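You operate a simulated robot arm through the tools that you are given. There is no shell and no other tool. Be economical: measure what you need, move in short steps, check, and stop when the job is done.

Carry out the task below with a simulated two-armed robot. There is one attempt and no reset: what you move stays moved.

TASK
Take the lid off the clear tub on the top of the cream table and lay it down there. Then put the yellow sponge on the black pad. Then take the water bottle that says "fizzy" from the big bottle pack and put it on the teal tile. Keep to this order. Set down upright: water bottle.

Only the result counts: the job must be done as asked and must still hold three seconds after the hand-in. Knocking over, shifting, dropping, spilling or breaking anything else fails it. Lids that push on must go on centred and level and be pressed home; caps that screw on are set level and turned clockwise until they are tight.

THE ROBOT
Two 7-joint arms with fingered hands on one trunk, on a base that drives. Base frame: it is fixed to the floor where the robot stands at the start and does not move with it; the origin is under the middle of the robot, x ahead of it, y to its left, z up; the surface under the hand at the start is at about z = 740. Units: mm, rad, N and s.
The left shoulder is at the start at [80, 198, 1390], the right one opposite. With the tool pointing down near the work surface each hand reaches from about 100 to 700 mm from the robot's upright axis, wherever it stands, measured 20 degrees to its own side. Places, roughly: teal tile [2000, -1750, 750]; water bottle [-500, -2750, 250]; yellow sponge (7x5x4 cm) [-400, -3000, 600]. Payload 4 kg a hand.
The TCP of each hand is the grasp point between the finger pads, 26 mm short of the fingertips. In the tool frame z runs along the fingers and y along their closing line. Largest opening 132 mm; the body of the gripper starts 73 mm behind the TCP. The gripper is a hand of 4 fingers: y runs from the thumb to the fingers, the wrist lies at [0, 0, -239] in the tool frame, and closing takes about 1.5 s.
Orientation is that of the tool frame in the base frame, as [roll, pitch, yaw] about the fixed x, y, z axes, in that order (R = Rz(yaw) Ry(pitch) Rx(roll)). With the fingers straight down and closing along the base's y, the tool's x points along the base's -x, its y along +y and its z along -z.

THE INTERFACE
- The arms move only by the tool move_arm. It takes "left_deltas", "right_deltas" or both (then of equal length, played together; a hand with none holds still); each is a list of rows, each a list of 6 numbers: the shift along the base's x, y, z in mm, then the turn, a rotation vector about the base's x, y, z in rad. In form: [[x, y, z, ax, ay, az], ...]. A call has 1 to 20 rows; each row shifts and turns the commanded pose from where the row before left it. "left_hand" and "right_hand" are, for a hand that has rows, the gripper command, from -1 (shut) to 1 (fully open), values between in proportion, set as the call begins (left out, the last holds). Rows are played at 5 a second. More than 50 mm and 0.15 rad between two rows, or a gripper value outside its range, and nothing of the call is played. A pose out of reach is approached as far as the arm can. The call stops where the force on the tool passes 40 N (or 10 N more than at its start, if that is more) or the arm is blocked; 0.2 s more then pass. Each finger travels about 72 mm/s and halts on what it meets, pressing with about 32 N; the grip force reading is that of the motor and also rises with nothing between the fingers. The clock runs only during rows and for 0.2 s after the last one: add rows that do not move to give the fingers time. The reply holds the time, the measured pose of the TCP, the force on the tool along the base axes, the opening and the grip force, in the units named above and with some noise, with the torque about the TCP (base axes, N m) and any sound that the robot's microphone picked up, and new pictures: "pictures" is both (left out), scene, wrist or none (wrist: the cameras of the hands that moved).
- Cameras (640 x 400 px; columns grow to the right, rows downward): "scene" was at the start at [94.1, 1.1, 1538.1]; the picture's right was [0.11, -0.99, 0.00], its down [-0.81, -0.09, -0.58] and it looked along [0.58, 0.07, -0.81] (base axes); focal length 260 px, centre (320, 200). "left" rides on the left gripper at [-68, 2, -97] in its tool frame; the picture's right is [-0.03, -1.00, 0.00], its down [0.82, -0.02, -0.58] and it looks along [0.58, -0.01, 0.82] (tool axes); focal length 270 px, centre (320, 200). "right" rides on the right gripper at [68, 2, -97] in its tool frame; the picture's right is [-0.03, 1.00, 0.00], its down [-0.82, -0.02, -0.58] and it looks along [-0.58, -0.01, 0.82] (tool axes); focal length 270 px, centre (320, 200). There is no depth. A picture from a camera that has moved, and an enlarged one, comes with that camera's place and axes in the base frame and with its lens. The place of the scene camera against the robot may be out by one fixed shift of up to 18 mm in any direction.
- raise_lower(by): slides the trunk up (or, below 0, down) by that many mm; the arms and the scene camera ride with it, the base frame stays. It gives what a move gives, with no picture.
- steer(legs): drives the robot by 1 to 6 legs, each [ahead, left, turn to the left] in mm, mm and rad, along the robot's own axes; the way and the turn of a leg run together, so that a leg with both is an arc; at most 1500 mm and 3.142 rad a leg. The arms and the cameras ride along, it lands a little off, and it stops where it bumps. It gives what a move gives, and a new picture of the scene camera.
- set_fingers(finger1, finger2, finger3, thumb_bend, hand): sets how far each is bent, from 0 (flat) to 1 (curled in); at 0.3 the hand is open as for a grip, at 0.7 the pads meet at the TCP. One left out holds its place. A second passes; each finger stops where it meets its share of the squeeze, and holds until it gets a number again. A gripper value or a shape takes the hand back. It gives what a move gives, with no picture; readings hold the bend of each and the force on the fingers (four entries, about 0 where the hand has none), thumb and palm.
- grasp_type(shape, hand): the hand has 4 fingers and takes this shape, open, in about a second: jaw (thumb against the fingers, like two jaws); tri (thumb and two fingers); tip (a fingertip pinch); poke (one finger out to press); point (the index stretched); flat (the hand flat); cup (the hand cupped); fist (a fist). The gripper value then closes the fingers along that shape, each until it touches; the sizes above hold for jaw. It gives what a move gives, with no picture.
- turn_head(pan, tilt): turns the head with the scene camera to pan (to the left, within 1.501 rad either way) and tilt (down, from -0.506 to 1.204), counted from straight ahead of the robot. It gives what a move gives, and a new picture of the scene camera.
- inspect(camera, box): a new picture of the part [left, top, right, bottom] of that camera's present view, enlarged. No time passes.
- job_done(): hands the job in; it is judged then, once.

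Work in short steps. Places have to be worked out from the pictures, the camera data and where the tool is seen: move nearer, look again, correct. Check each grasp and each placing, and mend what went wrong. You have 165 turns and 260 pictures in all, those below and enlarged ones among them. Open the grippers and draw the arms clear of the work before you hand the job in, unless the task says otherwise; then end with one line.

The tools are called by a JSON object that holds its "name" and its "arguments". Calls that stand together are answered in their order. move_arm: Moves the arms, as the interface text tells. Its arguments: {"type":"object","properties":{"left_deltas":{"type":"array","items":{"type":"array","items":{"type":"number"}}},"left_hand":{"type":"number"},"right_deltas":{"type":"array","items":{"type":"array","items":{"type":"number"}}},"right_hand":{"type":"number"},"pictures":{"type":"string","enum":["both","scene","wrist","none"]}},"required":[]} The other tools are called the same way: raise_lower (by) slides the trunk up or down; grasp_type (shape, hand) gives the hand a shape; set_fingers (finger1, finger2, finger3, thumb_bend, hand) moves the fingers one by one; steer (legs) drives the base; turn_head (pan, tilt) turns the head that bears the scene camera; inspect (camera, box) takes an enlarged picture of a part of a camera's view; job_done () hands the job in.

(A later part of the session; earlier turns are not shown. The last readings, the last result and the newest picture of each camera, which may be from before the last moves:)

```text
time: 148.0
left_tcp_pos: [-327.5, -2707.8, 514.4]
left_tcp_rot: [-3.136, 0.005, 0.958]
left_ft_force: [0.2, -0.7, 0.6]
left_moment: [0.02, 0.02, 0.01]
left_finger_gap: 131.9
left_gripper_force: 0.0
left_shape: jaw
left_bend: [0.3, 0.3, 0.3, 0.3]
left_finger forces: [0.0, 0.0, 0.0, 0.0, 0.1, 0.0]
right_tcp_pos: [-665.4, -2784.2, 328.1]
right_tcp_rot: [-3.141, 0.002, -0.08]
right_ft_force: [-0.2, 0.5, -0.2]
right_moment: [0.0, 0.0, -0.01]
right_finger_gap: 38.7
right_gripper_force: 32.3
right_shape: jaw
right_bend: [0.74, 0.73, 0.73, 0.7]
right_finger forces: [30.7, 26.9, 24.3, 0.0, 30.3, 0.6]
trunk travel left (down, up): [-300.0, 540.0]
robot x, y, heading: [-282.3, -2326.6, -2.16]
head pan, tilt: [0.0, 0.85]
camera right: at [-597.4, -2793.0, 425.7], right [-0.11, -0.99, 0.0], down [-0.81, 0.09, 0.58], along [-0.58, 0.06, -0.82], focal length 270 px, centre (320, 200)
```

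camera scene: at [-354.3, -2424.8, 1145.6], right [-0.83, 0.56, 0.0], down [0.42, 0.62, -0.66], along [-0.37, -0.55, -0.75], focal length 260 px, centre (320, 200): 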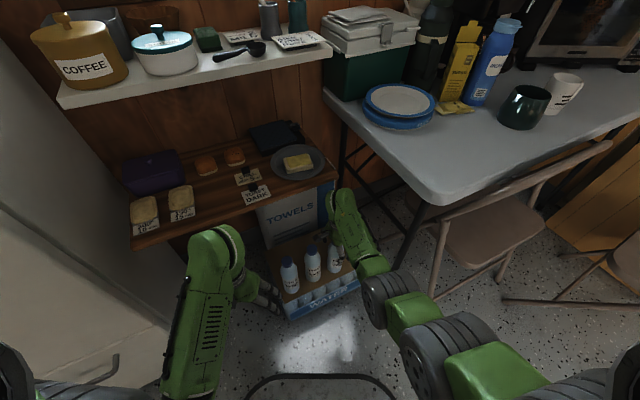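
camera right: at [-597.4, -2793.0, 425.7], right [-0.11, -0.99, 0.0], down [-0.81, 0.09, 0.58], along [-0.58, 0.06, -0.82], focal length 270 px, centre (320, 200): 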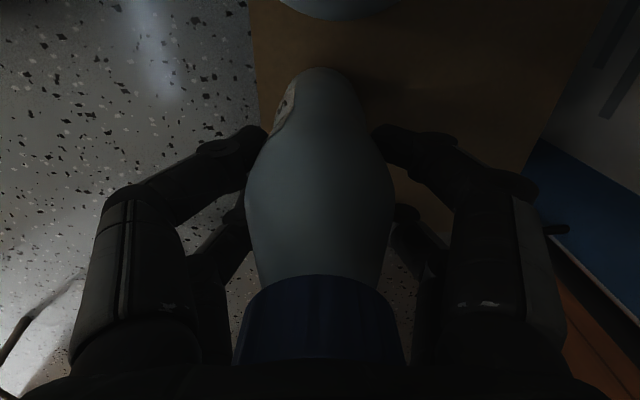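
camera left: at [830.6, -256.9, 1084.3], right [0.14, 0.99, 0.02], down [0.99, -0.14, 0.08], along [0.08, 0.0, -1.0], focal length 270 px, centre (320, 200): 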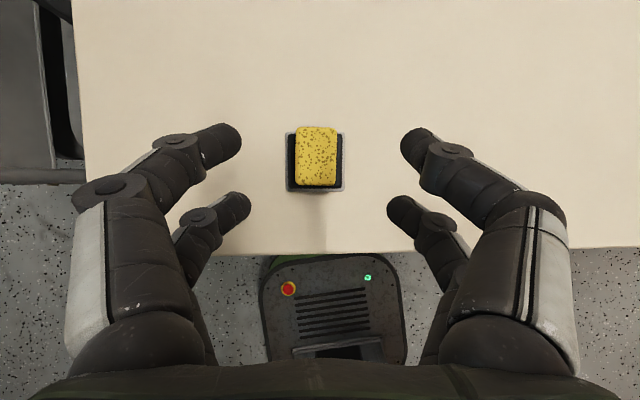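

All fingers hold the bottle. I'll lift it slowly straight up and check.

{"name": "move_arm", "arguments": {"right_deltas": [[0, 0, 5, 0, 0, 0], [0, 0, 10, 0, 0, 0], [0, 0, 20, 0, 0, 0], [0, 0, 25, 0, 0, 0], [0, 0, 30, 0, 0, 0], [0, 0, 0, 0, 0, 0]]}}

{"name": "inspect", "arguments": {"camera": "scene", "box": [250, 160, 420, 330]}}

```text
time: 149.4
left_tcp_pos: [-328.7, -2708.2, 515.9]
left_tcp_rot: [-3.137, 0.004, 0.959]
left_ft_force: [0.0, 0.7, -0.3]
left_moment: [-0.01, 0.03, -0.03]
left_finger_gap: 131.9
left_gripper_force: 0.1
left_shape: jaw
left_bend: [0.3, 0.3, 0.3, 0.3]
left_finger forces: [0.0, 0.0, 0.1, 0.1, 0.0, 0.1]
right_tcp_pos: [-665.5, -2784.4, 419.3]
right_tcp_rot: [-3.14, 0.004, -0.081]
right_ft_force: [0.5, -0.7, -3.6]
right_moment: [-0.03, 0.03, -0.03]
right_finger_gap: 38.4
right_gripper_force: 31.7
right_shape: jaw
right_bend: [0.74, 0.73, 0.73, 0.7]
right_finger forces: [30.9, 27.1, 24.4, 0.0, 30.5, 0.5]
trunk travel left (down, up): [-300.0, 540.0]
robot x, y, heading: [-284.5, -2328.1, -2.162]
head pan, tilt: [0.0, 0.85]
camera scene: at [-354.8, -2425.5, 1145.5], right [-0.83, 0.56, 0.0], down [0.42, 0.62, -0.66], along [-0.37, -0.55, -0.75], focal length 260 px, centre (320, 200)
camera right: at [-597.9, -2793.2, 516.4], right [-0.11, -0.99, 0.0], down [-0.81, 0.09, 0.58], along [-0.58, 0.06, -0.82], focal length 270 px, centre (320, 200)
```

scene: 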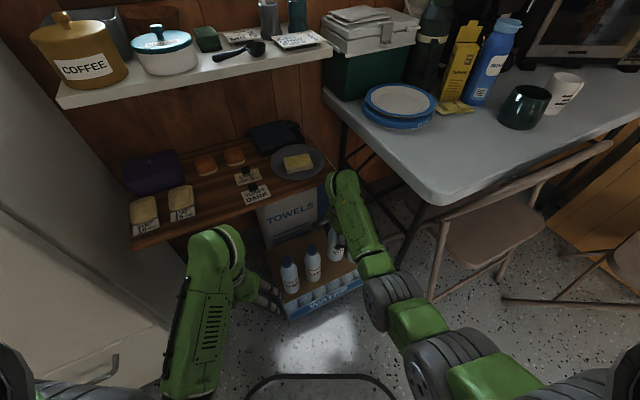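
right: 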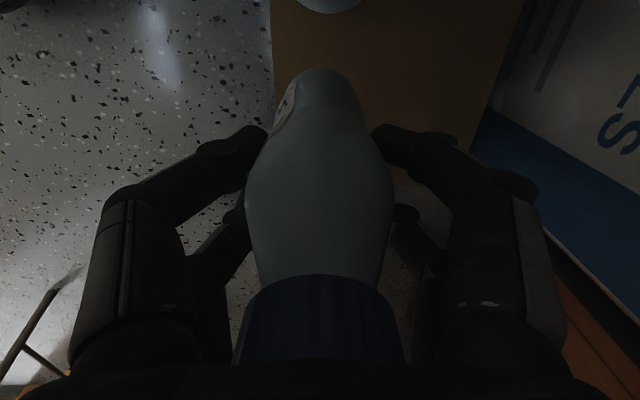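

```text
2.35 times, centred on (335, 245) of scene
camera zoom: at [-354.8, -2425.5, 1145.5], right [-0.83, 0.56, 0.0], down [0.42, 0.62, -0.66], along [-0.37, -0.55, -0.75], focal length 612 px, centre (285, 94)
```

zoom: 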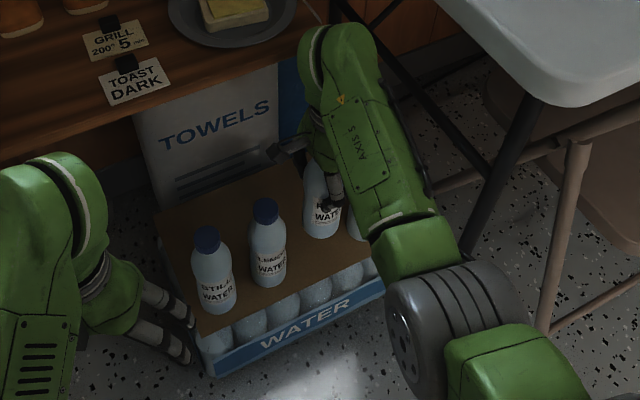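

Bottle lifted with 3.6 N weight and the neighbours are undisturbed. I'll bring it up and back toward the robot.

{"name": "move_arm", "arguments": {"right_deltas": [[0, 30, 20, 0, 0, 0], [0, 35, 25, 0, 0, 0], [5, 35, 25, 0, 0, 0.12], [5, 35, 25, 0, 0, 0.14], [5, 35, 20, 0, 0, 0.14], [5, 35, 20, 0, 0, 0.14], [5, 30, 10, 0, 0, 0.14], [0, 20, 0, 0, 0, 0.14], [0, 0, 0, 0, 0, 0]]}}

```text
time: 151.4
left_tcp_pos: [-328.3, -2708.8, 515.9]
left_tcp_rot: [-3.136, 0.004, 0.96]
left_ft_force: [0.8, 0.7, -0.6]
left_moment: [0.01, 0.01, -0.01]
left_finger_gap: 131.9
left_gripper_force: 0.0
left_shape: jaw
left_bend: [0.3, 0.3, 0.3, 0.3]
left_finger forces: [0.1, 0.0, 0.0, 0.0, 0.0, 0.0]
right_tcp_pos: [-641.1, -2529.5, 563.2]
right_tcp_rot: [-3.141, 0.003, 0.739]
right_ft_force: [-0.3, 1.1, -3.9]
right_moment: [-0.03, -0.01, -0.01]
right_finger_gap: 38.8
right_gripper_force: 32.1
right_shape: jaw
right_bend: [0.74, 0.73, 0.74, 0.7]
right_finger forces: [31.0, 27.6, 25.5, 0.0, 30.9, 0.2]
trunk travel left (down, up): [-300.0, 540.0]
robot x, y, heading: [-287.2, -2329.8, -2.161]
head pan, tilt: [0.0, 0.85]
camera scene: at [-354.7, -2425.1, 1145.6], right [-0.83, 0.56, 0.0], down [0.42, 0.62, -0.66], along [-0.37, -0.55, -0.75], focal length 260 px, centre (320, 200)
camera right: at [-589.7, -2485.4, 660.1], right [0.66, -0.76, 0.0], down [-0.62, -0.53, 0.58], along [-0.44, -0.38, -0.81], focal length 270 px, centre (320, 200)
```

scene: 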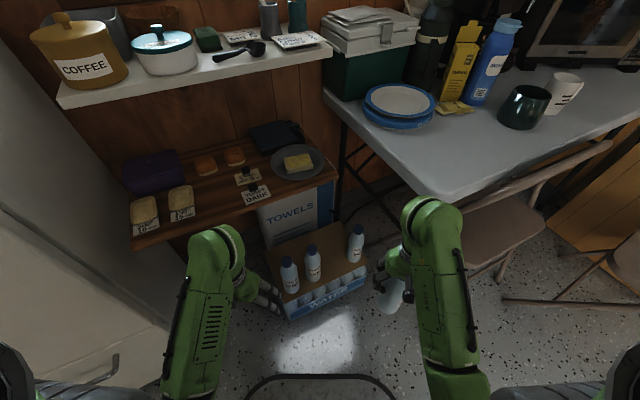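
right: 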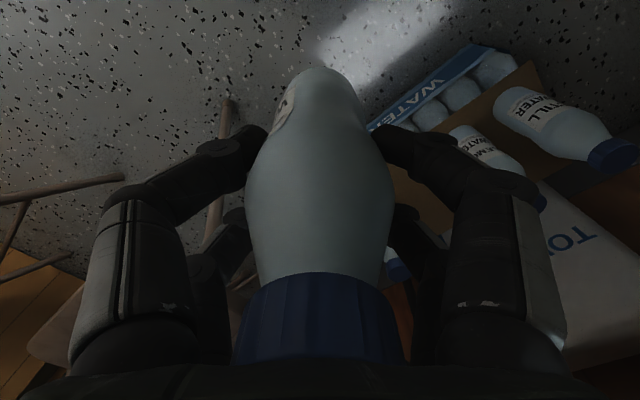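

Bottle securely held. I'll back away from the pack first, then raise the trunk.

{"name": "steer", "arguments": {"legs": [[-600, 0, 0]]}}

{"name": "raise_lower", "arguments": {"by": 450}}

```text
time: 154.8
left_tcp_pos: [8.4, -2207.9, 515.3]
left_tcp_rot: [-3.138, 0.004, 0.961]
left_ft_force: [0.4, 0.4, 0.4]
left_moment: [0.01, 0.0, 0.02]
left_finger_gap: 132.2
left_gripper_force: 0.1
left_shape: jaw
left_bend: [0.3, 0.3, 0.3, 0.3]
left_finger forces: [0.1, 0.0, 0.1, 0.0, 0.0, 0.0]
right_tcp_pos: [-305.1, -2030.9, 563.8]
right_tcp_rot: [3.14, 0.006, 0.742]
right_ft_force: [0.2, 0.3, -4.5]
right_moment: [-0.03, 0.0, 0.02]
right_finger_gap: 38.8
right_gripper_force: 31.8
right_shape: jaw
right_bend: [0.74, 0.74, 0.74, 0.7]
right_finger forces: [31.0, 27.4, 25.5, 0.0, 30.8, 0.3]
trunk travel left (down, up): [-300.0, 540.0]
robot x, y, heading: [48.5, -1827.9, -2.156]
head pan, tilt: [0.0, 0.85]
camera scene: at [-19.0, -1924.9, 1145.6], right [-0.83, 0.56, 0.0], down [0.42, 0.62, -0.66], along [-0.37, -0.55, -0.75], focal length 260 px, centre (320, 200)
```

scene: 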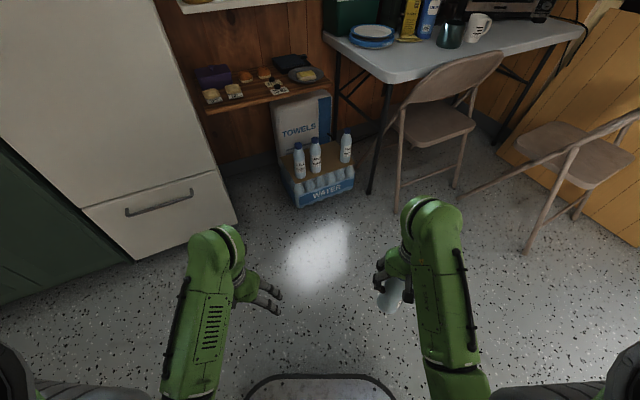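

```text
refused: 450 is not a number from -400 to 400
```

I'll raise the trunk in two steps, then turn toward the desk.

{"name": "raise_lower", "arguments": {"by": 400}}

{"name": "raise_lower", "arguments": {"by": 100}}

{"name": "steer", "arguments": {"legs": [[0, 0, 2.156], [1000, 100, 0], [350, 110, 0]]}}

```text
time: 158.6
left_tcp_pos: [8.5, -2208.3, 915.9]
left_tcp_rot: [-3.137, 0.004, 0.962]
left_ft_force: [-0.2, 0.5, 0.1]
left_moment: [-0.02, 0.01, 0.02]
left_finger_gap: 132.0
left_gripper_force: 0.0
left_shape: jaw
left_bend: [0.3, 0.3, 0.3, 0.3]
left_finger forces: [0.1, 0.0, 0.1, 0.1, 0.0, 0.1]
right_tcp_pos: [-305.1, -2030.2, 961.8]
right_tcp_rot: [3.141, 0.004, 0.742]
right_ft_force: [0.0, 0.2, -5.0]
right_moment: [-0.01, 0.03, 0.0]
right_finger_gap: 38.7
right_gripper_force: 32.0
right_shape: jaw
right_bend: [0.74, 0.74, 0.74, 0.7]
right_finger forces: [31.2, 27.5, 25.6, 0.0, 30.9, 0.3]
trunk travel left (down, up): [-700.0, 140.0]
robot x, y, heading: [47.9, -1830.3, -2.164]
head pan, tilt: [0.0, 0.85]
```

```text
time: 160.0
left_tcp_pos: [8.2, -2208.8, 1016.9]
left_tcp_rot: [-3.138, 0.004, 0.962]
left_ft_force: [0.7, 0.2, -0.1]
left_moment: [-0.01, 0.04, 0.02]
left_finger_gap: 132.1
left_gripper_force: 0.1
left_shape: jaw
left_bend: [0.3, 0.3, 0.3, 0.3]
left_finger forces: [0.0, 0.1, 0.0, 0.0, 0.0, 0.1]
right_tcp_pos: [-306.0, -2031.7, 1062.8]
right_tcp_rot: [-3.14, 0.004, 0.741]
right_ft_force: [0.5, 0.6, -4.7]
right_moment: [-0.01, 0.03, 0.0]
right_finger_gap: 38.7
right_gripper_force: 32.1
right_shape: jaw
right_bend: [0.74, 0.74, 0.74, 0.7]
right_finger forces: [31.1, 27.6, 25.6, 0.0, 30.9, 0.2]
trunk travel left (down, up): [-800.0, 40.0]
robot x, y, heading: [48.0, -1827.2, -2.158]
head pan, tilt: [0.0, 0.85]
```

```text
time: 172.2
left_tcp_pos: [1744.3, -1472.5, 1016.3]
left_tcp_rot: [-3.137, 0.005, 3.105]
left_ft_force: [-0.9, 0.3, 0.3]
left_moment: [-0.02, -0.01, -0.01]
left_finger_gap: 131.9
left_gripper_force: 0.0
left_shape: jaw
left_bend: [0.3, 0.3, 0.3, 0.3]
left_finger forces: [0.1, 0.1, 0.0, 0.2, 0.0, 0.0]
right_tcp_pos: [1764.3, -1832.3, 1063.5]
right_tcp_rot: [3.14, 0.007, 2.883]
right_ft_force: [-0.7, 0.4, -5.3]
right_moment: [-0.02, 0.01, 0.02]
right_finger_gap: 38.3
right_gripper_force: 32.4
right_shape: jaw
right_bend: [0.74, 0.74, 0.74, 0.7]
right_finger forces: [31.1, 28.4, 25.6, 0.0, 31.1, 0.2]
trunk travel left (down, up): [-800.0, 40.0]
robot x, y, heading: [1403.1, -1641.3, -0.017]
head pan, tilt: [0.0, 0.85]
camera scene: at [1500.2, -1653.1, 1645.9], right [-0.02, -1.0, 0.0], down [-0.75, 0.01, -0.66], along [0.66, -0.01, -0.75], focal length 260 px, centre (320, 200)
```

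scene: 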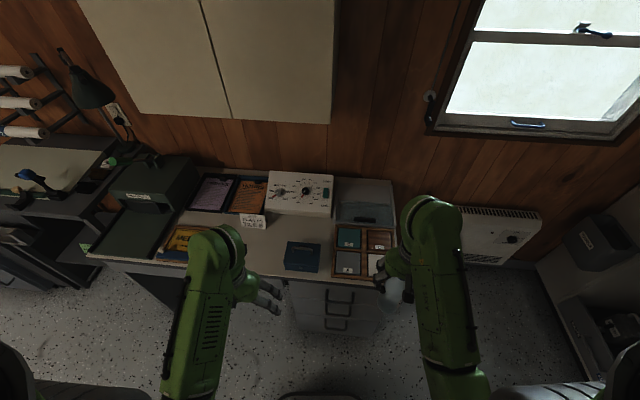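

{"name": "inspect", "arguments": {"camera": "scene", "box": [270, 160, 410, 290]}}

```text
3.08 times, centred on (340, 225) of scene
camera zoom: at [1500.2, -1653.1, 1645.9], right [-0.02, -1.0, 0.0], down [-0.75, 0.01, -0.66], along [0.66, -0.01, -0.75], focal length 801 px, centre (258, 123)
```

zoom: 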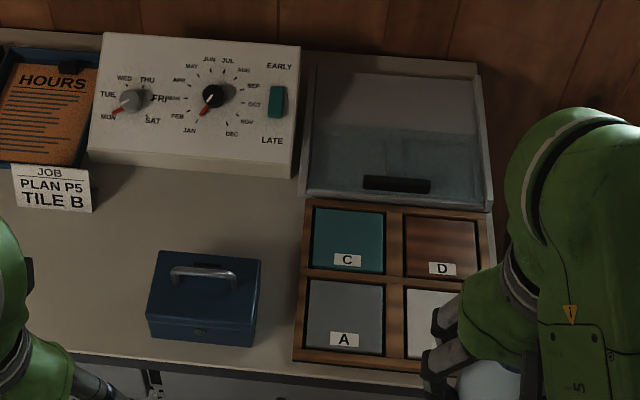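

Teal tile C is at about (2080, -1782), 90 mm square. I'll drive 120 mm closer and bring the bottle toward it.

{"name": "steer", "arguments": {"legs": [[120, 0, 0.015]]}}

{"name": "move_arm", "arguments": {"right_deltas": [[30, 10, 0, 0, 0, 0], [30, 10, 0, 0, 0, 0], [30, 10, 0, 0, 0, 0], [0, 0, 0, 0, 0, 0]]}}

```text
time: 173.5
left_tcp_pos: [1858.3, -1469.1, 1017.8]
left_tcp_rot: [-3.138, 0.009, 3.119]
left_ft_force: [-0.1, -0.6, 0.8]
left_moment: [0.04, -0.03, -0.01]
left_finger_gap: 132.1
left_gripper_force: 0.0
left_shape: jaw
left_bend: [0.3, 0.3, 0.3, 0.3]
left_finger forces: [0.0, 0.0, 0.1, 0.1, 0.0, 0.0]
right_tcp_pos: [1883.5, -1827.5, 1064.8]
right_tcp_rot: [3.14, 0.009, 2.898]
right_ft_force: [-0.8, 0.4, -4.5]
right_moment: [0.0, -0.02, -0.01]
right_finger_gap: 38.4
right_gripper_force: 32.3
right_shape: jaw
right_bend: [0.74, 0.74, 0.74, 0.7]
right_finger forces: [31.1, 28.3, 25.6, 0.1, 31.0, 0.2]
trunk travel left (down, up): [-800.0, 40.0]
robot x, y, heading: [1525.4, -1643.9, -0.007]
head pan, tilt: [0.0, 0.85]
camera scene: at [1615.3, -1651.9, 1646.2], right [0.0, -1.0, 0.0], down [-0.75, 0.0, -0.66], along [0.66, 0.0, -0.75], focal length 260 px, centre (320, 200)
```

scene: 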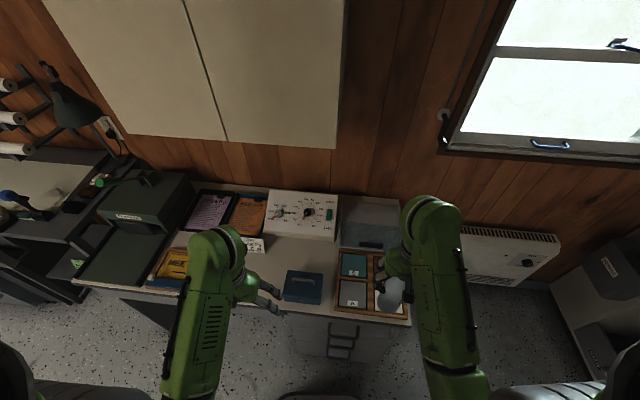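

```text
time: 174.5
left_tcp_pos: [1864.7, -1468.4, 1014.8]
left_tcp_rot: [-3.135, 0.003, 3.119]
left_ft_force: [0.2, 0.0, -0.3]
left_moment: [0.0, -0.01, -0.02]
left_finger_gap: 131.8
left_gripper_force: 0.0
left_shape: jaw
left_bend: [0.3, 0.3, 0.3, 0.3]
left_finger forces: [0.0, 0.0, 0.0, 0.0, 0.0, 0.1]
right_tcp_pos: [1978.6, -1796.5, 1062.7]
right_tcp_rot: [-3.14, 0.001, 2.898]
right_ft_force: [0.0, -0.1, -3.4]
right_moment: [-0.04, -0.04, 0.0]
right_finger_gap: 38.4
right_gripper_force: 32.2
right_shape: jaw
right_bend: [0.74, 0.74, 0.74, 0.7]
right_finger forces: [31.3, 28.5, 26.0, 0.0, 31.3, 0.1]
trunk travel left (down, up): [-800.0, 40.0]
robot x, y, heading: [1525.5, -1643.5, -0.007]
head pan, tilt: [0.0, 0.85]
camera scene: at [1625.0, -1651.6, 1645.5], right [0.0, -1.0, 0.0], down [-0.75, 0.0, -0.66], along [0.66, 0.0, -0.75], focal length 260 px, centre (320, 200)
camera right: at [1911.7, -1779.6, 1159.7], right [0.27, 0.96, 0.0], down [0.79, -0.22, 0.58], along [0.56, -0.15, -0.82], focal length 270 px, centre (320, 200)
```

scene: 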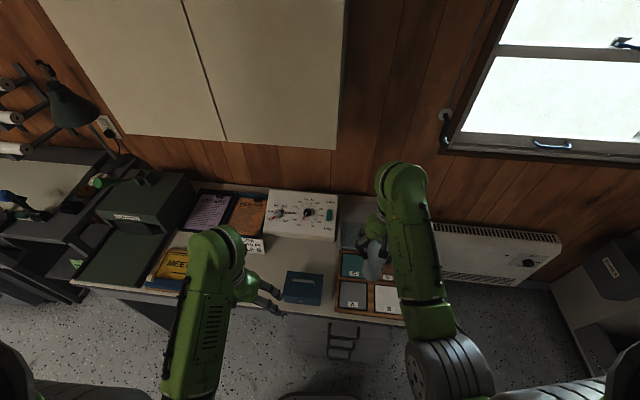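
right: 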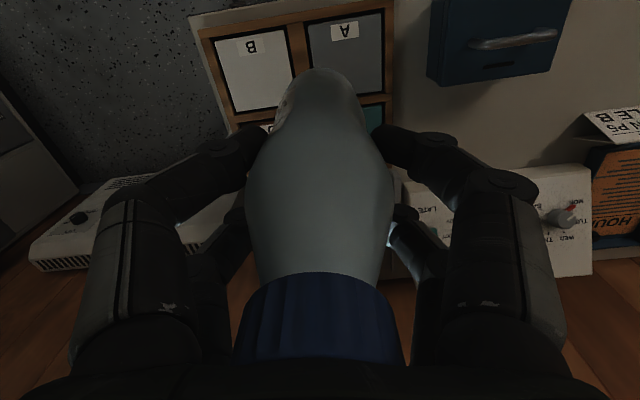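

I need a direct measurement of tile C, so I'll shift the hand 120 mm right to see it past the bottle.

{"name": "move_arm", "arguments": {"right_deltas": [[0, -40, 0, 0, 0, 0], [0, -40, 0, 0, 0, 0], [0, -40, 0, 0, 0, 0], [0, 0, 0, 0, 0, 0]], "pictures": "wrist"}}

```text
time: 175.5
left_tcp_pos: [1862.0, -1468.7, 1015.7]
left_tcp_rot: [-3.137, 0.003, 3.119]
left_ft_force: [-0.7, 0.3, -0.2]
left_moment: [-0.03, 0.02, 0.0]
left_finger_gap: 132.3
left_gripper_force: 0.0
left_shape: jaw
left_bend: [0.3, 0.3, 0.3, 0.3]
left_finger forces: [0.0, 0.0, 0.1, 0.0, 0.1, 0.1]
right_tcp_pos: [1976.0, -1918.0, 1063.1]
right_tcp_rot: [-3.141, 0.003, 2.898]
right_ft_force: [0.1, 0.8, -4.5]
right_moment: [-0.05, 0.02, -0.04]
right_finger_gap: 38.3
right_gripper_force: 32.0
right_shape: jaw
right_bend: [0.74, 0.74, 0.74, 0.7]
right_finger forces: [31.4, 28.6, 26.4, 0.0, 31.9, 0.0]
trunk travel left (down, up): [-800.0, 40.0]
robot x, y, heading: [1525.5, -1645.2, -0.006]
head pan, tilt: [0.0, 0.85]
camera right: at [1909.4, -1900.2, 1159.9], right [0.27, 0.96, 0.0], down [0.78, -0.22, 0.58], along [0.56, -0.15, -0.81], focal length 270 px, centre (320, 200)
```

right: 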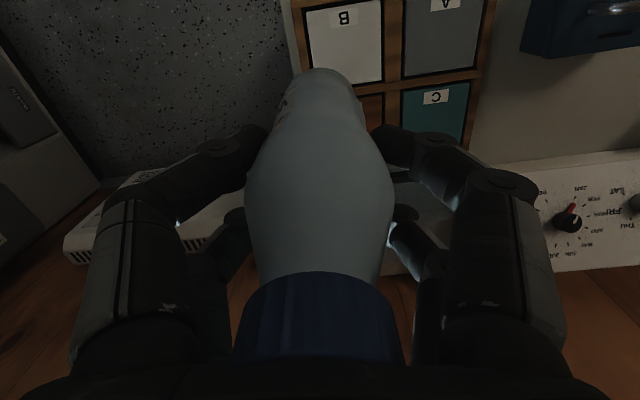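

Tile C's near edge is at x of about 2042, so its centre is about (2086, -1771). I'll move the bottle over it and lower partway.

{"name": "move_arm", "arguments": {"right_deltas": [[28, 37, 0, 0, 0, 0], [28, 37, 0, 0, 0, 0], [28, 37, 0, 0, 0, 0], [26, 36, 0, 0, 0, 0], [0, 0, -30, 0, 0, 0], [0, 0, -30, 0, 0, 0], [0, 0, -30, 0, 0, 0], [0, 0, 0, 0, 0, 0]]}}

{"name": "inspect", "arguments": {"camera": "scene", "box": [310, 190, 430, 320]}}

```text
time: 177.3
left_tcp_pos: [1861.7, -1467.9, 1014.9]
left_tcp_rot: [-3.138, 0.0, 3.118]
left_ft_force: [-0.4, -0.1, 0.5]
left_moment: [0.0, -0.01, 0.0]
left_finger_gap: 132.2
left_gripper_force: 0.1
left_shape: jaw
left_bend: [0.3, 0.3, 0.3, 0.3]
left_finger forces: [0.0, 0.1, 0.0, 0.1, 0.0, 0.1]
right_tcp_pos: [2087.5, -1771.2, 971.1]
right_tcp_rot: [-3.141, 0.003, 2.898]
right_ft_force: [0.0, 0.5, -4.1]
right_moment: [-0.02, -0.02, 0.01]
right_finger_gap: 37.9
right_gripper_force: 31.7
right_shape: jaw
right_bend: [0.74, 0.74, 0.74, 0.7]
right_finger forces: [31.9, 29.0, 27.8, 0.0, 32.3, 0.1]
trunk travel left (down, up): [-800.0, 40.0]
robot x, y, heading: [1525.3, -1642.2, 0.001]
head pan, tilt: [0.0, 0.85]
camera scene: at [1623.8, -1651.3, 1645.6], right [0.0, -1.0, 0.0], down [-0.75, 0.0, -0.66], along [0.66, 0.0, -0.75], focal length 260 px, centre (320, 200)
camera right: at [2021.0, -1752.7, 1068.6], right [0.27, 0.96, 0.0], down [0.78, -0.22, 0.58], along [0.56, -0.15, -0.81], focal length 270 px, centre (320, 200)
```

scene: 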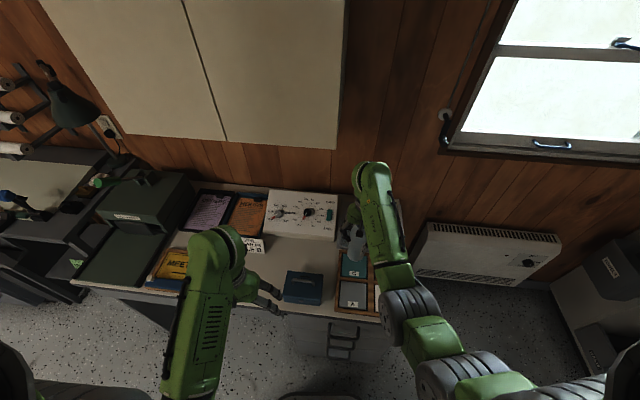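
right: 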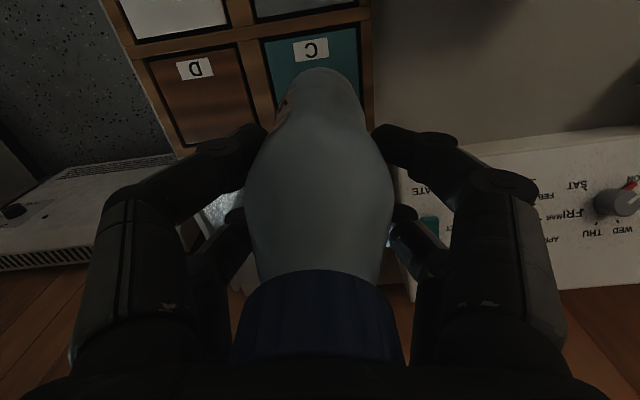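

```text
3.08 times, centred on (370, 255) of scene
camera zoom: at [1623.8, -1651.3, 1645.6], right [0.0, -1.0, 0.0], down [-0.75, 0.0, -0.66], along [0.66, 0.0, -0.75], focal length 801 px, centre (166, 31)
```

zoom: 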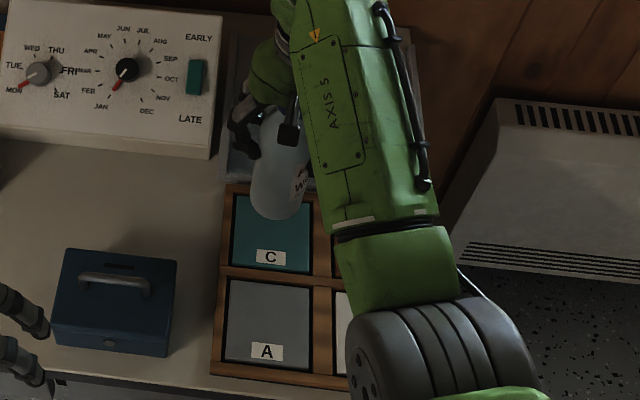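

The wrist view gives the tile centre (2088, -1773), right under the bottle. I'll lower gently toward contact.

{"name": "move_arm", "arguments": {"right_deltas": [[0, -1, -10, 0, 0, 0], [0, 0, -10, 0, 0, 0], [0, 0, -8, 0, 0, 0], [0, 0, -6, 0, 0, 0], [0, 0, -5, 0, 0, 0], [0, 0, 0, 0, 0, 0]], "pictures": "wrist"}}

{"name": "inspect", "arguments": {"camera": "scene", "box": [330, 210, 410, 290]}}

```text
time: 178.7
left_tcp_pos: [1864.6, -1467.9, 1016.7]
left_tcp_rot: [-3.136, 0.002, 3.119]
left_ft_force: [0.4, 1.0, 0.4]
left_moment: [-0.01, 0.0, 0.0]
left_finger_gap: 131.9
left_gripper_force: 0.1
left_shape: jaw
left_bend: [0.3, 0.3, 0.3, 0.3]
left_finger forces: [0.1, 0.1, 0.0, 0.0, 0.0, 0.0]
right_tcp_pos: [2088.1, -1772.2, 932.8]
right_tcp_rot: [-3.14, 0.004, 2.897]
right_ft_force: [0.5, 0.1, -4.9]
right_moment: [-0.01, -0.04, -0.01]
right_finger_gap: 38.1
right_gripper_force: 31.8
right_shape: jaw
right_bend: [0.74, 0.74, 0.74, 0.7]
right_finger forces: [32.0, 29.3, 27.6, 0.0, 32.4, 0.1]
trunk travel left (down, up): [-800.0, 40.0]
robot x, y, heading: [1521.1, -1642.9, -0.006]
head pan, tilt: [0.0, 0.85]
camera right: at [2021.1, -1754.4, 1030.4], right [0.27, 0.96, 0.0], down [0.78, -0.22, 0.58], along [0.56, -0.15, -0.81], focal length 270 px, centre (320, 200)
```

right: 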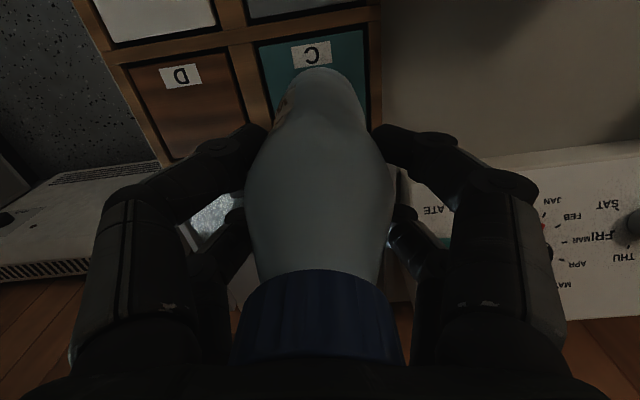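

```text
5.00 times, centred on (370, 250) of scene
camera zoom: at [1623.6, -1651.6, 1645.6], right [0.0, -1.0, 0.0], down [-0.75, 0.0, -0.66], along [0.66, 0.0, -0.75], focal length 1302 px, centre (70, -50)
```

zoom: 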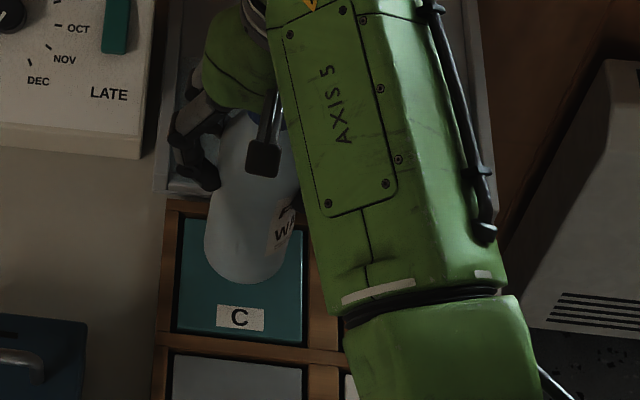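

Still about 20–30 mm above the tile. I'll go down in 3 mm steps.

{"name": "move_arm", "arguments": {"right_deltas": [[0, 0, -4, 0, 0, 0], [0, 0, -4, 0, 0, 0], [0, 0, -4, 0, 0, 0], [0, 0, -3, 0, 0, 0], [0, 0, 0, 0, 0, 0]], "pictures": "none"}}

{"name": "inspect", "arguments": {"camera": "scene", "box": [330, 210, 410, 290]}}

```text
time: 179.9
left_tcp_pos: [1863.3, -1468.2, 1015.6]
left_tcp_rot: [-3.138, 0.002, 3.119]
left_ft_force: [0.7, -0.6, -0.6]
left_moment: [0.01, 0.04, 0.01]
left_finger_gap: 131.7
left_gripper_force: 0.0
left_shape: jaw
left_bend: [0.3, 0.3, 0.3, 0.3]
left_finger forces: [0.1, 0.0, 0.0, 0.1, 0.0, 0.0]
right_tcp_pos: [2088.0, -1772.1, 918.2]
right_tcp_rot: [-3.14, 0.005, 2.898]
right_ft_force: [0.5, -0.3, -4.4]
right_moment: [-0.02, 0.0, 0.0]
right_finger_gap: 38.0
right_gripper_force: 32.2
right_shape: jaw
right_bend: [0.74, 0.74, 0.74, 0.7]
right_finger forces: [32.2, 29.3, 27.7, 0.0, 32.4, 0.1]
trunk travel left (down, up): [-800.0, 40.0]
robot x, y, heading: [1523.7, -1642.0, -0.006]
head pan, tilt: [0.0, 0.85]
```

```text
5.00 times, centred on (370, 250) of scene
camera zoom: at [1623.7, -1651.6, 1645.6], right [0.0, -1.0, 0.0], down [-0.75, 0.0, -0.66], along [0.66, 0.0, -0.75], focal length 1302 px, centre (70, -50)
```

zoom: 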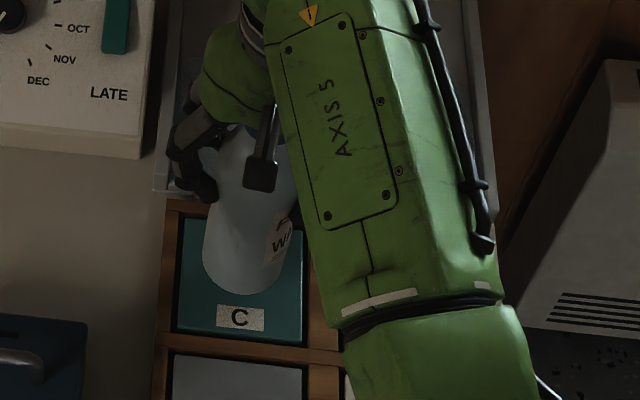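

Continuing down another ~20 mm in small steps.

{"name": "move_arm", "arguments": {"right_deltas": [[0, 0, -4, 0, 0, 0], [0, 0, -3, 0, 0, 0], [0, 0, -3, 0, 0, 0], [0, 0, -2, 0, 0, 0], [0, 0, -2, 0, 0, 0], [0, 0, 0, 0, 0, 0]], "pictures": "none"}}

{"name": "inspect", "arguments": {"camera": "scene", "box": [330, 210, 410, 290]}}

```text
time: 181.3
left_tcp_pos: [1862.8, -1467.3, 1014.7]
left_tcp_rot: [-3.137, 0.003, 3.118]
left_ft_force: [0.2, 0.5, 0.0]
left_moment: [0.01, -0.01, 0.02]
left_finger_gap: 131.9
left_gripper_force: 0.1
left_shape: jaw
left_bend: [0.3, 0.3, 0.3, 0.3]
left_finger forces: [0.0, 0.0, 0.0, 0.0, 0.1, 0.0]
right_tcp_pos: [2088.6, -1772.3, 904.8]
right_tcp_rot: [3.141, 0.003, 2.898]
right_ft_force: [-0.4, 0.0, -4.6]
right_moment: [-0.03, -0.02, -0.02]
right_finger_gap: 38.0
right_gripper_force: 31.6
right_shape: jaw
right_bend: [0.74, 0.74, 0.74, 0.7]
right_finger forces: [32.0, 29.4, 27.7, 0.0, 32.5, 0.0]
trunk travel left (down, up): [-800.0, 40.0]
robot x, y, heading: [1523.2, -1643.0, -0.004]
head pan, tilt: [0.0, 0.85]
```

```text
5.00 times, centred on (370, 250) of scene
camera zoom: at [1623.7, -1651.6, 1645.6], right [0.0, -1.0, 0.0], down [-0.75, 0.0, -0.66], along [0.66, 0.0, -0.75], focal length 1302 px, centre (70, -50)
```

zoom: 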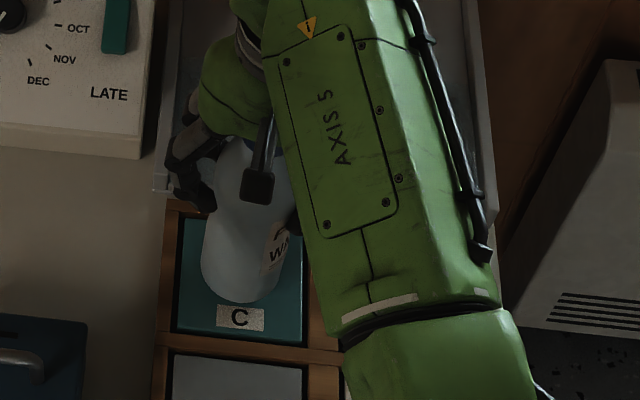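

No contact yet; continuing in 2 mm steps.

{"name": "move_arm", "arguments": {"right_deltas": [[0, 0, -2, 0, 0, 0], [0, 0, -2, 0, 0, 0], [0, 0, -2, 0, 0, 0], [0, 0, -2, 0, 0, 0], [0, 0, -2, 0, 0, 0], [0, 0, 0, 0, 0, 0]], "pictures": "wrist"}}

```text
time: 182.7
left_tcp_pos: [1862.4, -1468.0, 1016.5]
left_tcp_rot: [-3.138, 0.002, 3.12]
left_ft_force: [-0.5, -0.9, -0.5]
left_moment: [-0.02, 0.02, 0.0]
left_finger_gap: 132.1
left_gripper_force: 0.0
left_shape: jaw
left_bend: [0.3, 0.3, 0.3, 0.3]
left_finger forces: [0.1, 0.1, 0.0, 0.0, 0.1, 0.0]
right_tcp_pos: [2089.3, -1770.7, 894.3]
right_tcp_rot: [-3.142, 0.003, 2.897]
right_ft_force: [0.4, -0.7, -4.2]
right_moment: [-0.01, -0.04, 0.0]
right_finger_gap: 38.2
right_gripper_force: 31.8
right_shape: jaw
right_bend: [0.74, 0.74, 0.74, 0.7]
right_finger forces: [32.3, 29.4, 27.7, 0.0, 32.5, 0.2]
trunk travel left (down, up): [-800.0, 40.0]
robot x, y, heading: [1522.5, -1644.0, -0.005]
head pan, tilt: [0.0, 0.85]
camera right: at [2021.2, -1754.3, 991.9], right [0.27, 0.96, 0.0], down [0.79, -0.22, 0.58], along [0.56, -0.15, -0.81], focal length 270 px, centre (320, 200)
```

right: 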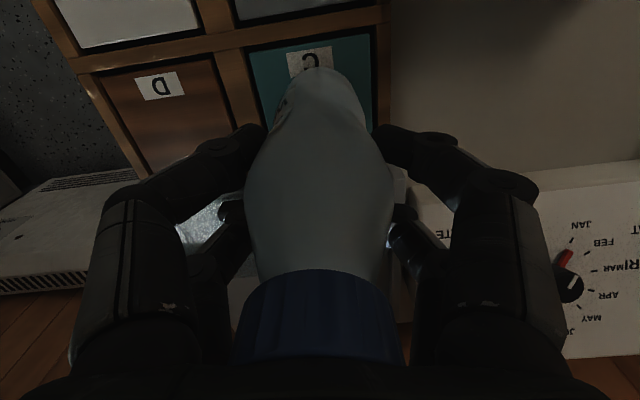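

Still free; continuing down in 2 mm steps.

{"name": "move_arm", "arguments": {"right_deltas": [[0, 0, -2, 0, 0, 0], [0, 0, -2, 0, 0, 0], [0, 0, -2, 0, 0, 0], [0, 0, -2, 0, 0, 0], [0, 0, -2, 0, 0, 0], [0, 0, 0, 0, 0, 0]], "pictures": "none"}}

{"name": "inspect", "arguments": {"camera": "scene", "box": [330, 210, 410, 290]}}

```text
time: 184.1
left_tcp_pos: [1861.1, -1467.7, 1016.7]
left_tcp_rot: [-3.137, 0.005, 3.118]
left_ft_force: [0.1, -0.6, 0.6]
left_moment: [0.03, 0.02, 0.05]
left_finger_gap: 132.3
left_gripper_force: 0.0
left_shape: jaw
left_bend: [0.3, 0.3, 0.3, 0.3]
left_finger forces: [0.1, 0.0, 0.1, 0.1, 0.1, 0.0]
right_tcp_pos: [2089.3, -1772.1, 888.1]
right_tcp_rot: [3.141, 0.013, 2.897]
right_ft_force: [5.5, -1.8, 20.9]
right_moment: [-0.15, 0.25, 0.06]
right_finger_gap: 38.3
right_gripper_force: 32.2
right_shape: jaw
right_bend: [0.74, 0.74, 0.74, 0.7]
right_finger forces: [34.2, 31.5, 31.1, 0.0, 35.3, 1.3]
trunk travel left (down, up): [-800.0, 40.0]
robot x, y, heading: [1526.0, -1648.2, -0.004]
head pan, tilt: [0.0, 0.85]
```

```text
5.00 times, centred on (370, 250) of scene
camera zoom: at [1620.5, -1651.0, 1646.1], right [0.0, -1.0, 0.0], down [-0.75, 0.0, -0.66], along [0.66, 0.0, -0.75], focal length 1302 px, centre (70, -50)
```

zoom: 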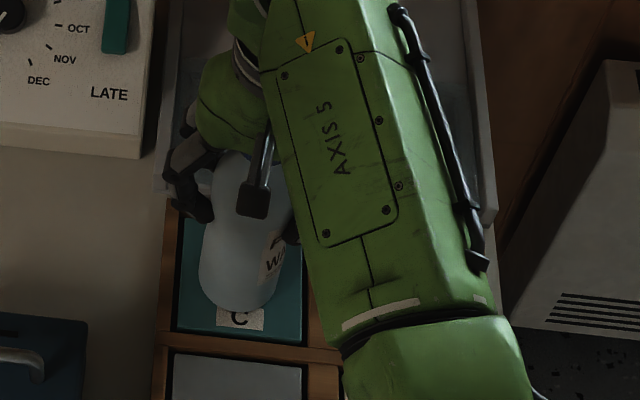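

Contact, pressing about 25 N. I'll ease up 4 mm to take off the load before releasing.

{"name": "move_arm", "arguments": {"right_deltas": [[0, 0, 2, 0, 0, 0], [0, 0, 1.5, 0, 0, 0], [0, 0, 0, 0, 0, 0]], "pictures": "none"}}

```text
time: 184.9
left_tcp_pos: [1863.2, -1467.3, 1016.2]
left_tcp_rot: [-3.136, 0.003, 3.119]
left_ft_force: [-0.1, 0.2, 0.3]
left_moment: [-0.02, 0.0, -0.01]
left_finger_gap: 131.9
left_gripper_force: 0.1
left_shape: jaw
left_bend: [0.3, 0.3, 0.3, 0.3]
left_finger forces: [0.0, 0.0, 0.0, 0.1, 0.0, 0.1]
right_tcp_pos: [2087.5, -1771.1, 889.2]
right_tcp_rot: [-3.141, 0.005, 2.897]
right_ft_force: [6.7, -0.8, 13.4]
right_moment: [-0.03, -0.25, -0.01]
right_finger_gap: 38.6
right_gripper_force: 32.0
right_shape: jaw
right_bend: [0.74, 0.74, 0.74, 0.7]
right_finger forces: [34.2, 33.6, 31.7, 0.0, 34.2, 0.7]
trunk travel left (down, up): [-800.0, 40.0]
robot x, y, heading: [1522.9, -1642.4, -0.005]
head pan, tilt: [0.0, 0.85]
```

Still 13 N down, so I'll ease up another 1.5 mm.

{"name": "move_arm", "arguments": {"right_deltas": [[0, 0, 1.5, 0, 0, 0], [0, 0, 0, 0, 0, 0]], "pictures": "none"}}

```text
time: 185.5
left_tcp_pos: [1863.1, -1467.7, 1016.8]
left_tcp_rot: [-3.137, 0.003, 3.12]
left_ft_force: [-0.3, -0.3, 0.8]
left_moment: [0.04, 0.01, -0.02]
left_finger_gap: 131.8
left_gripper_force: 0.0
left_shape: jaw
left_bend: [0.3, 0.3, 0.3, 0.3]
left_finger forces: [0.0, 0.0, 0.1, 0.0, 0.0, 0.0]
right_tcp_pos: [2087.2, -1770.4, 888.9]
right_tcp_rot: [-3.141, 0.002, 2.899]
right_ft_force: [2.9, 0.9, 4.7]
right_moment: [0.02, 0.05, -0.04]
right_finger_gap: 38.6
right_gripper_force: 32.3
right_shape: jaw
right_bend: [0.74, 0.74, 0.74, 0.7]
right_finger forces: [34.3, 31.6, 29.1, 0.0, 34.3, 0.5]
trunk travel left (down, up): [-800.0, 40.0]
robot x, y, heading: [1521.7, -1645.4, -0.002]
head pan, tilt: [0.0, 0.85]
```

The load is small and the tool is vertical. I'll open to about 80 mm.

{"name": "move_arm", "arguments": {"right_deltas": [[0, 0, 0, 0, 0, 0], [0, 0, 0, 0, 0, 0], [0, 0, 0, 0, 0, 0], [0, 0, 0, 0, 0, 0], [0, 0, 0, 0, 0, 0]], "right_hand": 0.3}}

```text
time: 186.7
left_tcp_pos: [1862.0, -1468.6, 1015.5]
left_tcp_rot: [-3.135, 0.004, 3.12]
left_ft_force: [0.1, -0.1, -1.1]
left_moment: [0.02, 0.0, 0.01]
left_finger_gap: 131.8
left_gripper_force: 0.1
left_shape: jaw
left_bend: [0.3, 0.3, 0.3, 0.3]
left_finger forces: [0.0, 0.1, 0.0, 0.0, 0.0, 0.0]
right_tcp_pos: [2087.0, -1771.1, 889.6]
right_tcp_rot: [3.141, 0.002, 2.896]
right_ft_force: [-0.1, 0.0, 0.2]
right_moment: [0.0, -0.01, 0.01]
right_finger_gap: 85.5
right_gripper_force: 0.2
right_shape: jaw
right_bend: [0.7, 0.7, 0.7, 0.64]
right_finger forces: [0.0, 0.0, 0.0, 0.0, 0.1, 0.1]
trunk travel left (down, up): [-800.0, 40.0]
robot x, y, heading: [1522.3, -1643.6, -0.005]
head pan, tilt: [0.0, 0.85]
camera scene: at [1622.9, -1651.5, 1645.6], right [0.0, -1.0, 0.0], down [-0.75, 0.0, -0.66], along [0.66, 0.0, -0.75], focal length 260 px, centre (320, 200)
camera right: at [2020.6, -1754.3, 987.1], right [0.27, 0.96, 0.0], down [0.78, -0.22, 0.58], along [0.56, -0.15, -0.81], focal length 270 px, centre (320, 200)
```

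scene: 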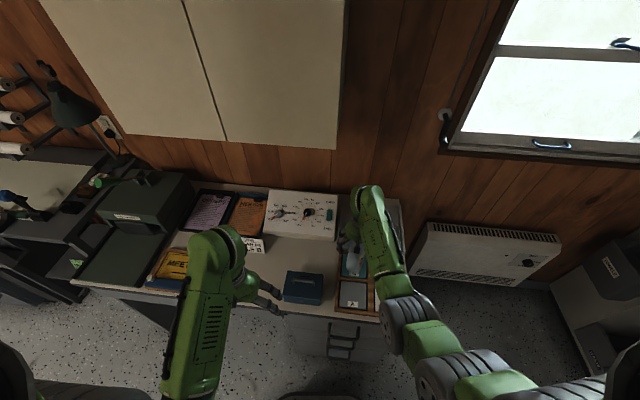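
right: 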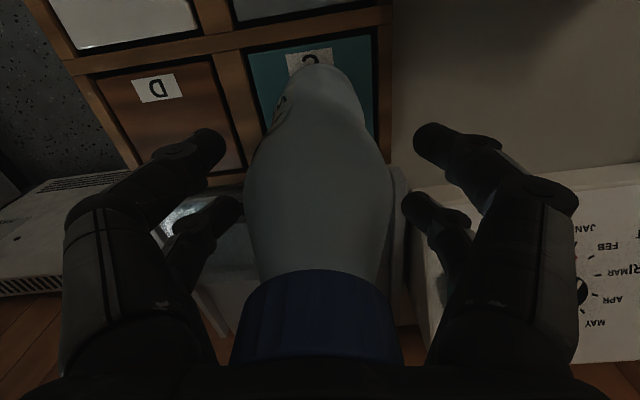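

The bottle stands free. I'll raise the hand straight up by 130 mm, then back.

{"name": "move_arm", "arguments": {"right_deltas": [[0, 0, 15, 0, 0, 0], [0, 0, 25, 0, 0, 0], [0, 0, 35, 0, 0, 0], [0, 0, 40, 0, 0, 0], [0, 0, 40, 0, 0, 0], [-40, 0, 10, 0, 0, 0], [-45, -10, 0, 0, 0, 0], [-45, -10, 0, 0, 0, 0], [-40, -10, 0, 0, 0, 0], [0, 0, 0, 0, 0, 0]]}}

{"name": "inspect", "arguments": {"camera": "scene", "box": [320, 190, 420, 300]}}

```text
time: 188.9
left_tcp_pos: [1862.7, -1468.2, 1016.3]
left_tcp_rot: [-3.136, 0.003, 3.118]
left_ft_force: [-0.3, -1.5, 0.0]
left_moment: [0.01, -0.03, 0.02]
left_finger_gap: 132.1
left_gripper_force: 0.1
left_shape: jaw
left_bend: [0.3, 0.3, 0.3, 0.3]
left_finger forces: [0.0, 0.0, 0.0, 0.0, 0.0, 0.1]
right_tcp_pos: [1916.6, -1800.4, 1053.2]
right_tcp_rot: [3.14, 0.006, 2.9]
right_ft_force: [-0.4, -0.7, 0.7]
right_moment: [0.02, 0.01, -0.02]
right_finger_gap: 85.5
right_gripper_force: 0.0
right_shape: jaw
right_bend: [0.7, 0.7, 0.7, 0.64]
right_finger forces: [0.0, 0.0, 0.0, 0.0, 0.1, 0.0]
trunk travel left (down, up): [-800.0, 40.0]
robot x, y, heading: [1526.3, -1645.5, -0.008]
head pan, tilt: [0.0, 0.85]
camera scene: at [1623.0, -1651.4, 1645.6], right [0.0, -1.0, 0.0], down [-0.75, 0.0, -0.66], along [0.66, 0.0, -0.75], focal length 260 px, centre (320, 200)
camera right: at [1850.0, -1783.3, 1150.7], right [0.27, 0.96, 0.0], down [0.78, -0.22, 0.58], along [0.56, -0.15, -0.81], focal length 270 px, centre (320, 200)
```

scene: 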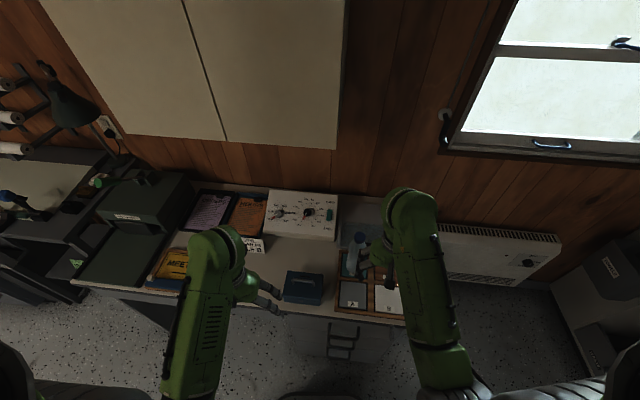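
right: 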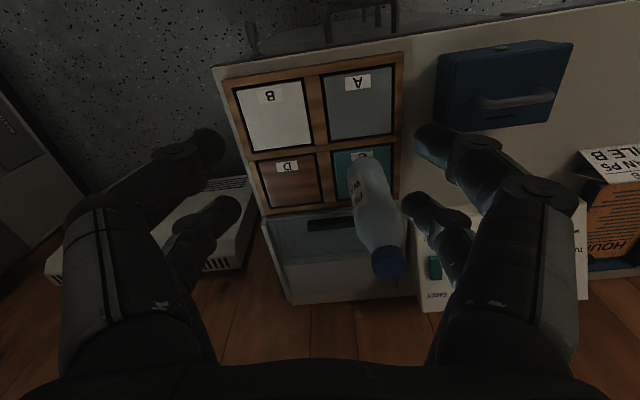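

```text
3.64 times, centred on (370, 245) of scene
camera zoom: at [1623.0, -1651.4, 1645.6], right [0.0, -1.0, 0.0], down [-0.75, 0.0, -0.66], along [0.66, 0.0, -0.75], focal length 947 px, centre (138, 36)
```

zoom: 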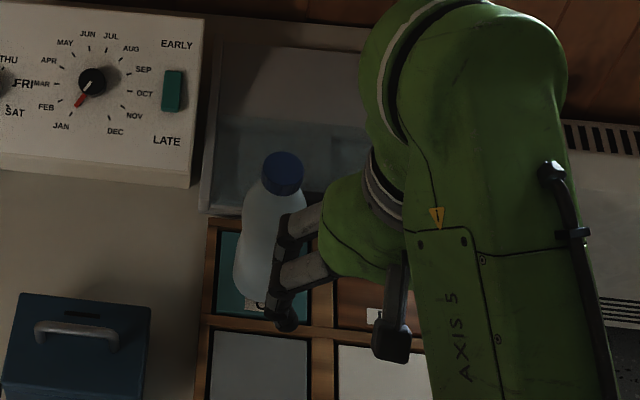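

The bottle stands upright on tile C. I'll back the robot away and take a clear look.

{"name": "steer", "arguments": {"legs": [[-350, 0, 0]]}}

{"name": "inspect", "arguments": {"camera": "scene", "box": [270, 130, 410, 250]}}

```text
time: 191.1
left_tcp_pos: [1518.3, -1466.6, 1014.8]
left_tcp_rot: [-3.136, 0.0, 3.118]
left_ft_force: [-0.7, -0.6, -0.5]
left_moment: [0.01, 0.0, 0.01]
left_finger_gap: 132.0
left_gripper_force: 0.0
left_shape: jaw
left_bend: [0.3, 0.3, 0.3, 0.3]
left_finger forces: [0.0, 0.1, 0.1, 0.0, 0.0, 0.0]
right_tcp_pos: [1572.5, -1799.5, 1052.7]
right_tcp_rot: [-3.141, 0.0, 2.897]
right_ft_force: [0.4, 0.1, -0.6]
right_moment: [0.02, 0.04, 0.02]
right_finger_gap: 85.4
right_gripper_force: 0.1
right_shape: jaw
right_bend: [0.7, 0.7, 0.7, 0.64]
right_finger forces: [0.0, 0.0, 0.0, 0.0, 0.0, 0.0]
trunk travel left (down, up): [-800.0, 40.0]
robot x, y, heading: [1175.3, -1641.9, -0.002]
head pan, tilt: [0.0, 0.85]
camera scene: at [1280.0, -1650.1, 1645.3], right [0.0, -1.0, 0.0], down [-0.75, 0.0, -0.66], along [0.66, 0.0, -0.75], focal length 260 px, centre (320, 200)
```

scene: 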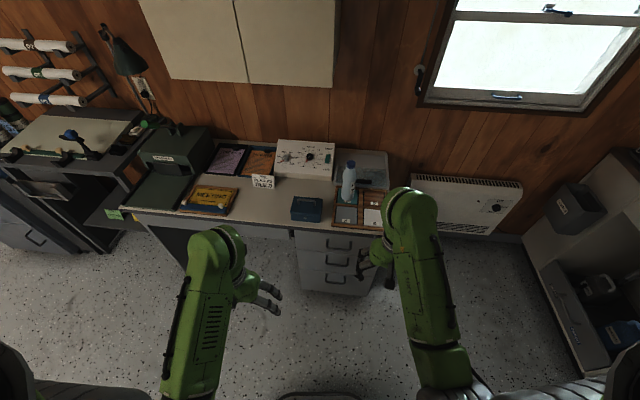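

```text
3.33 times, centred on (340, 190) of scene
camera zoom: at [1280.0, -1650.1, 1645.3], right [0.0, -1.0, 0.0], down [-0.75, 0.0, -0.66], along [0.66, 0.0, -0.75], focal length 868 px, centre (253, 233)
```

zoom: 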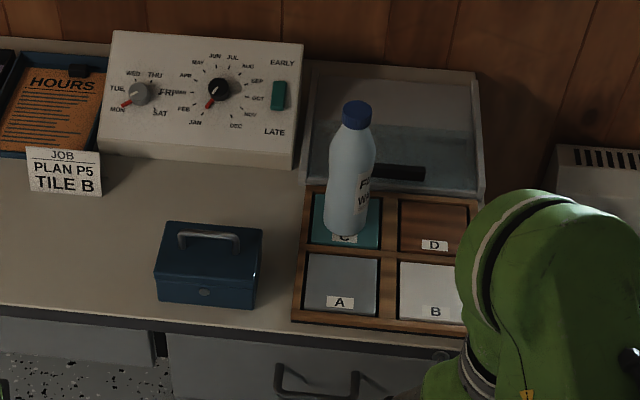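

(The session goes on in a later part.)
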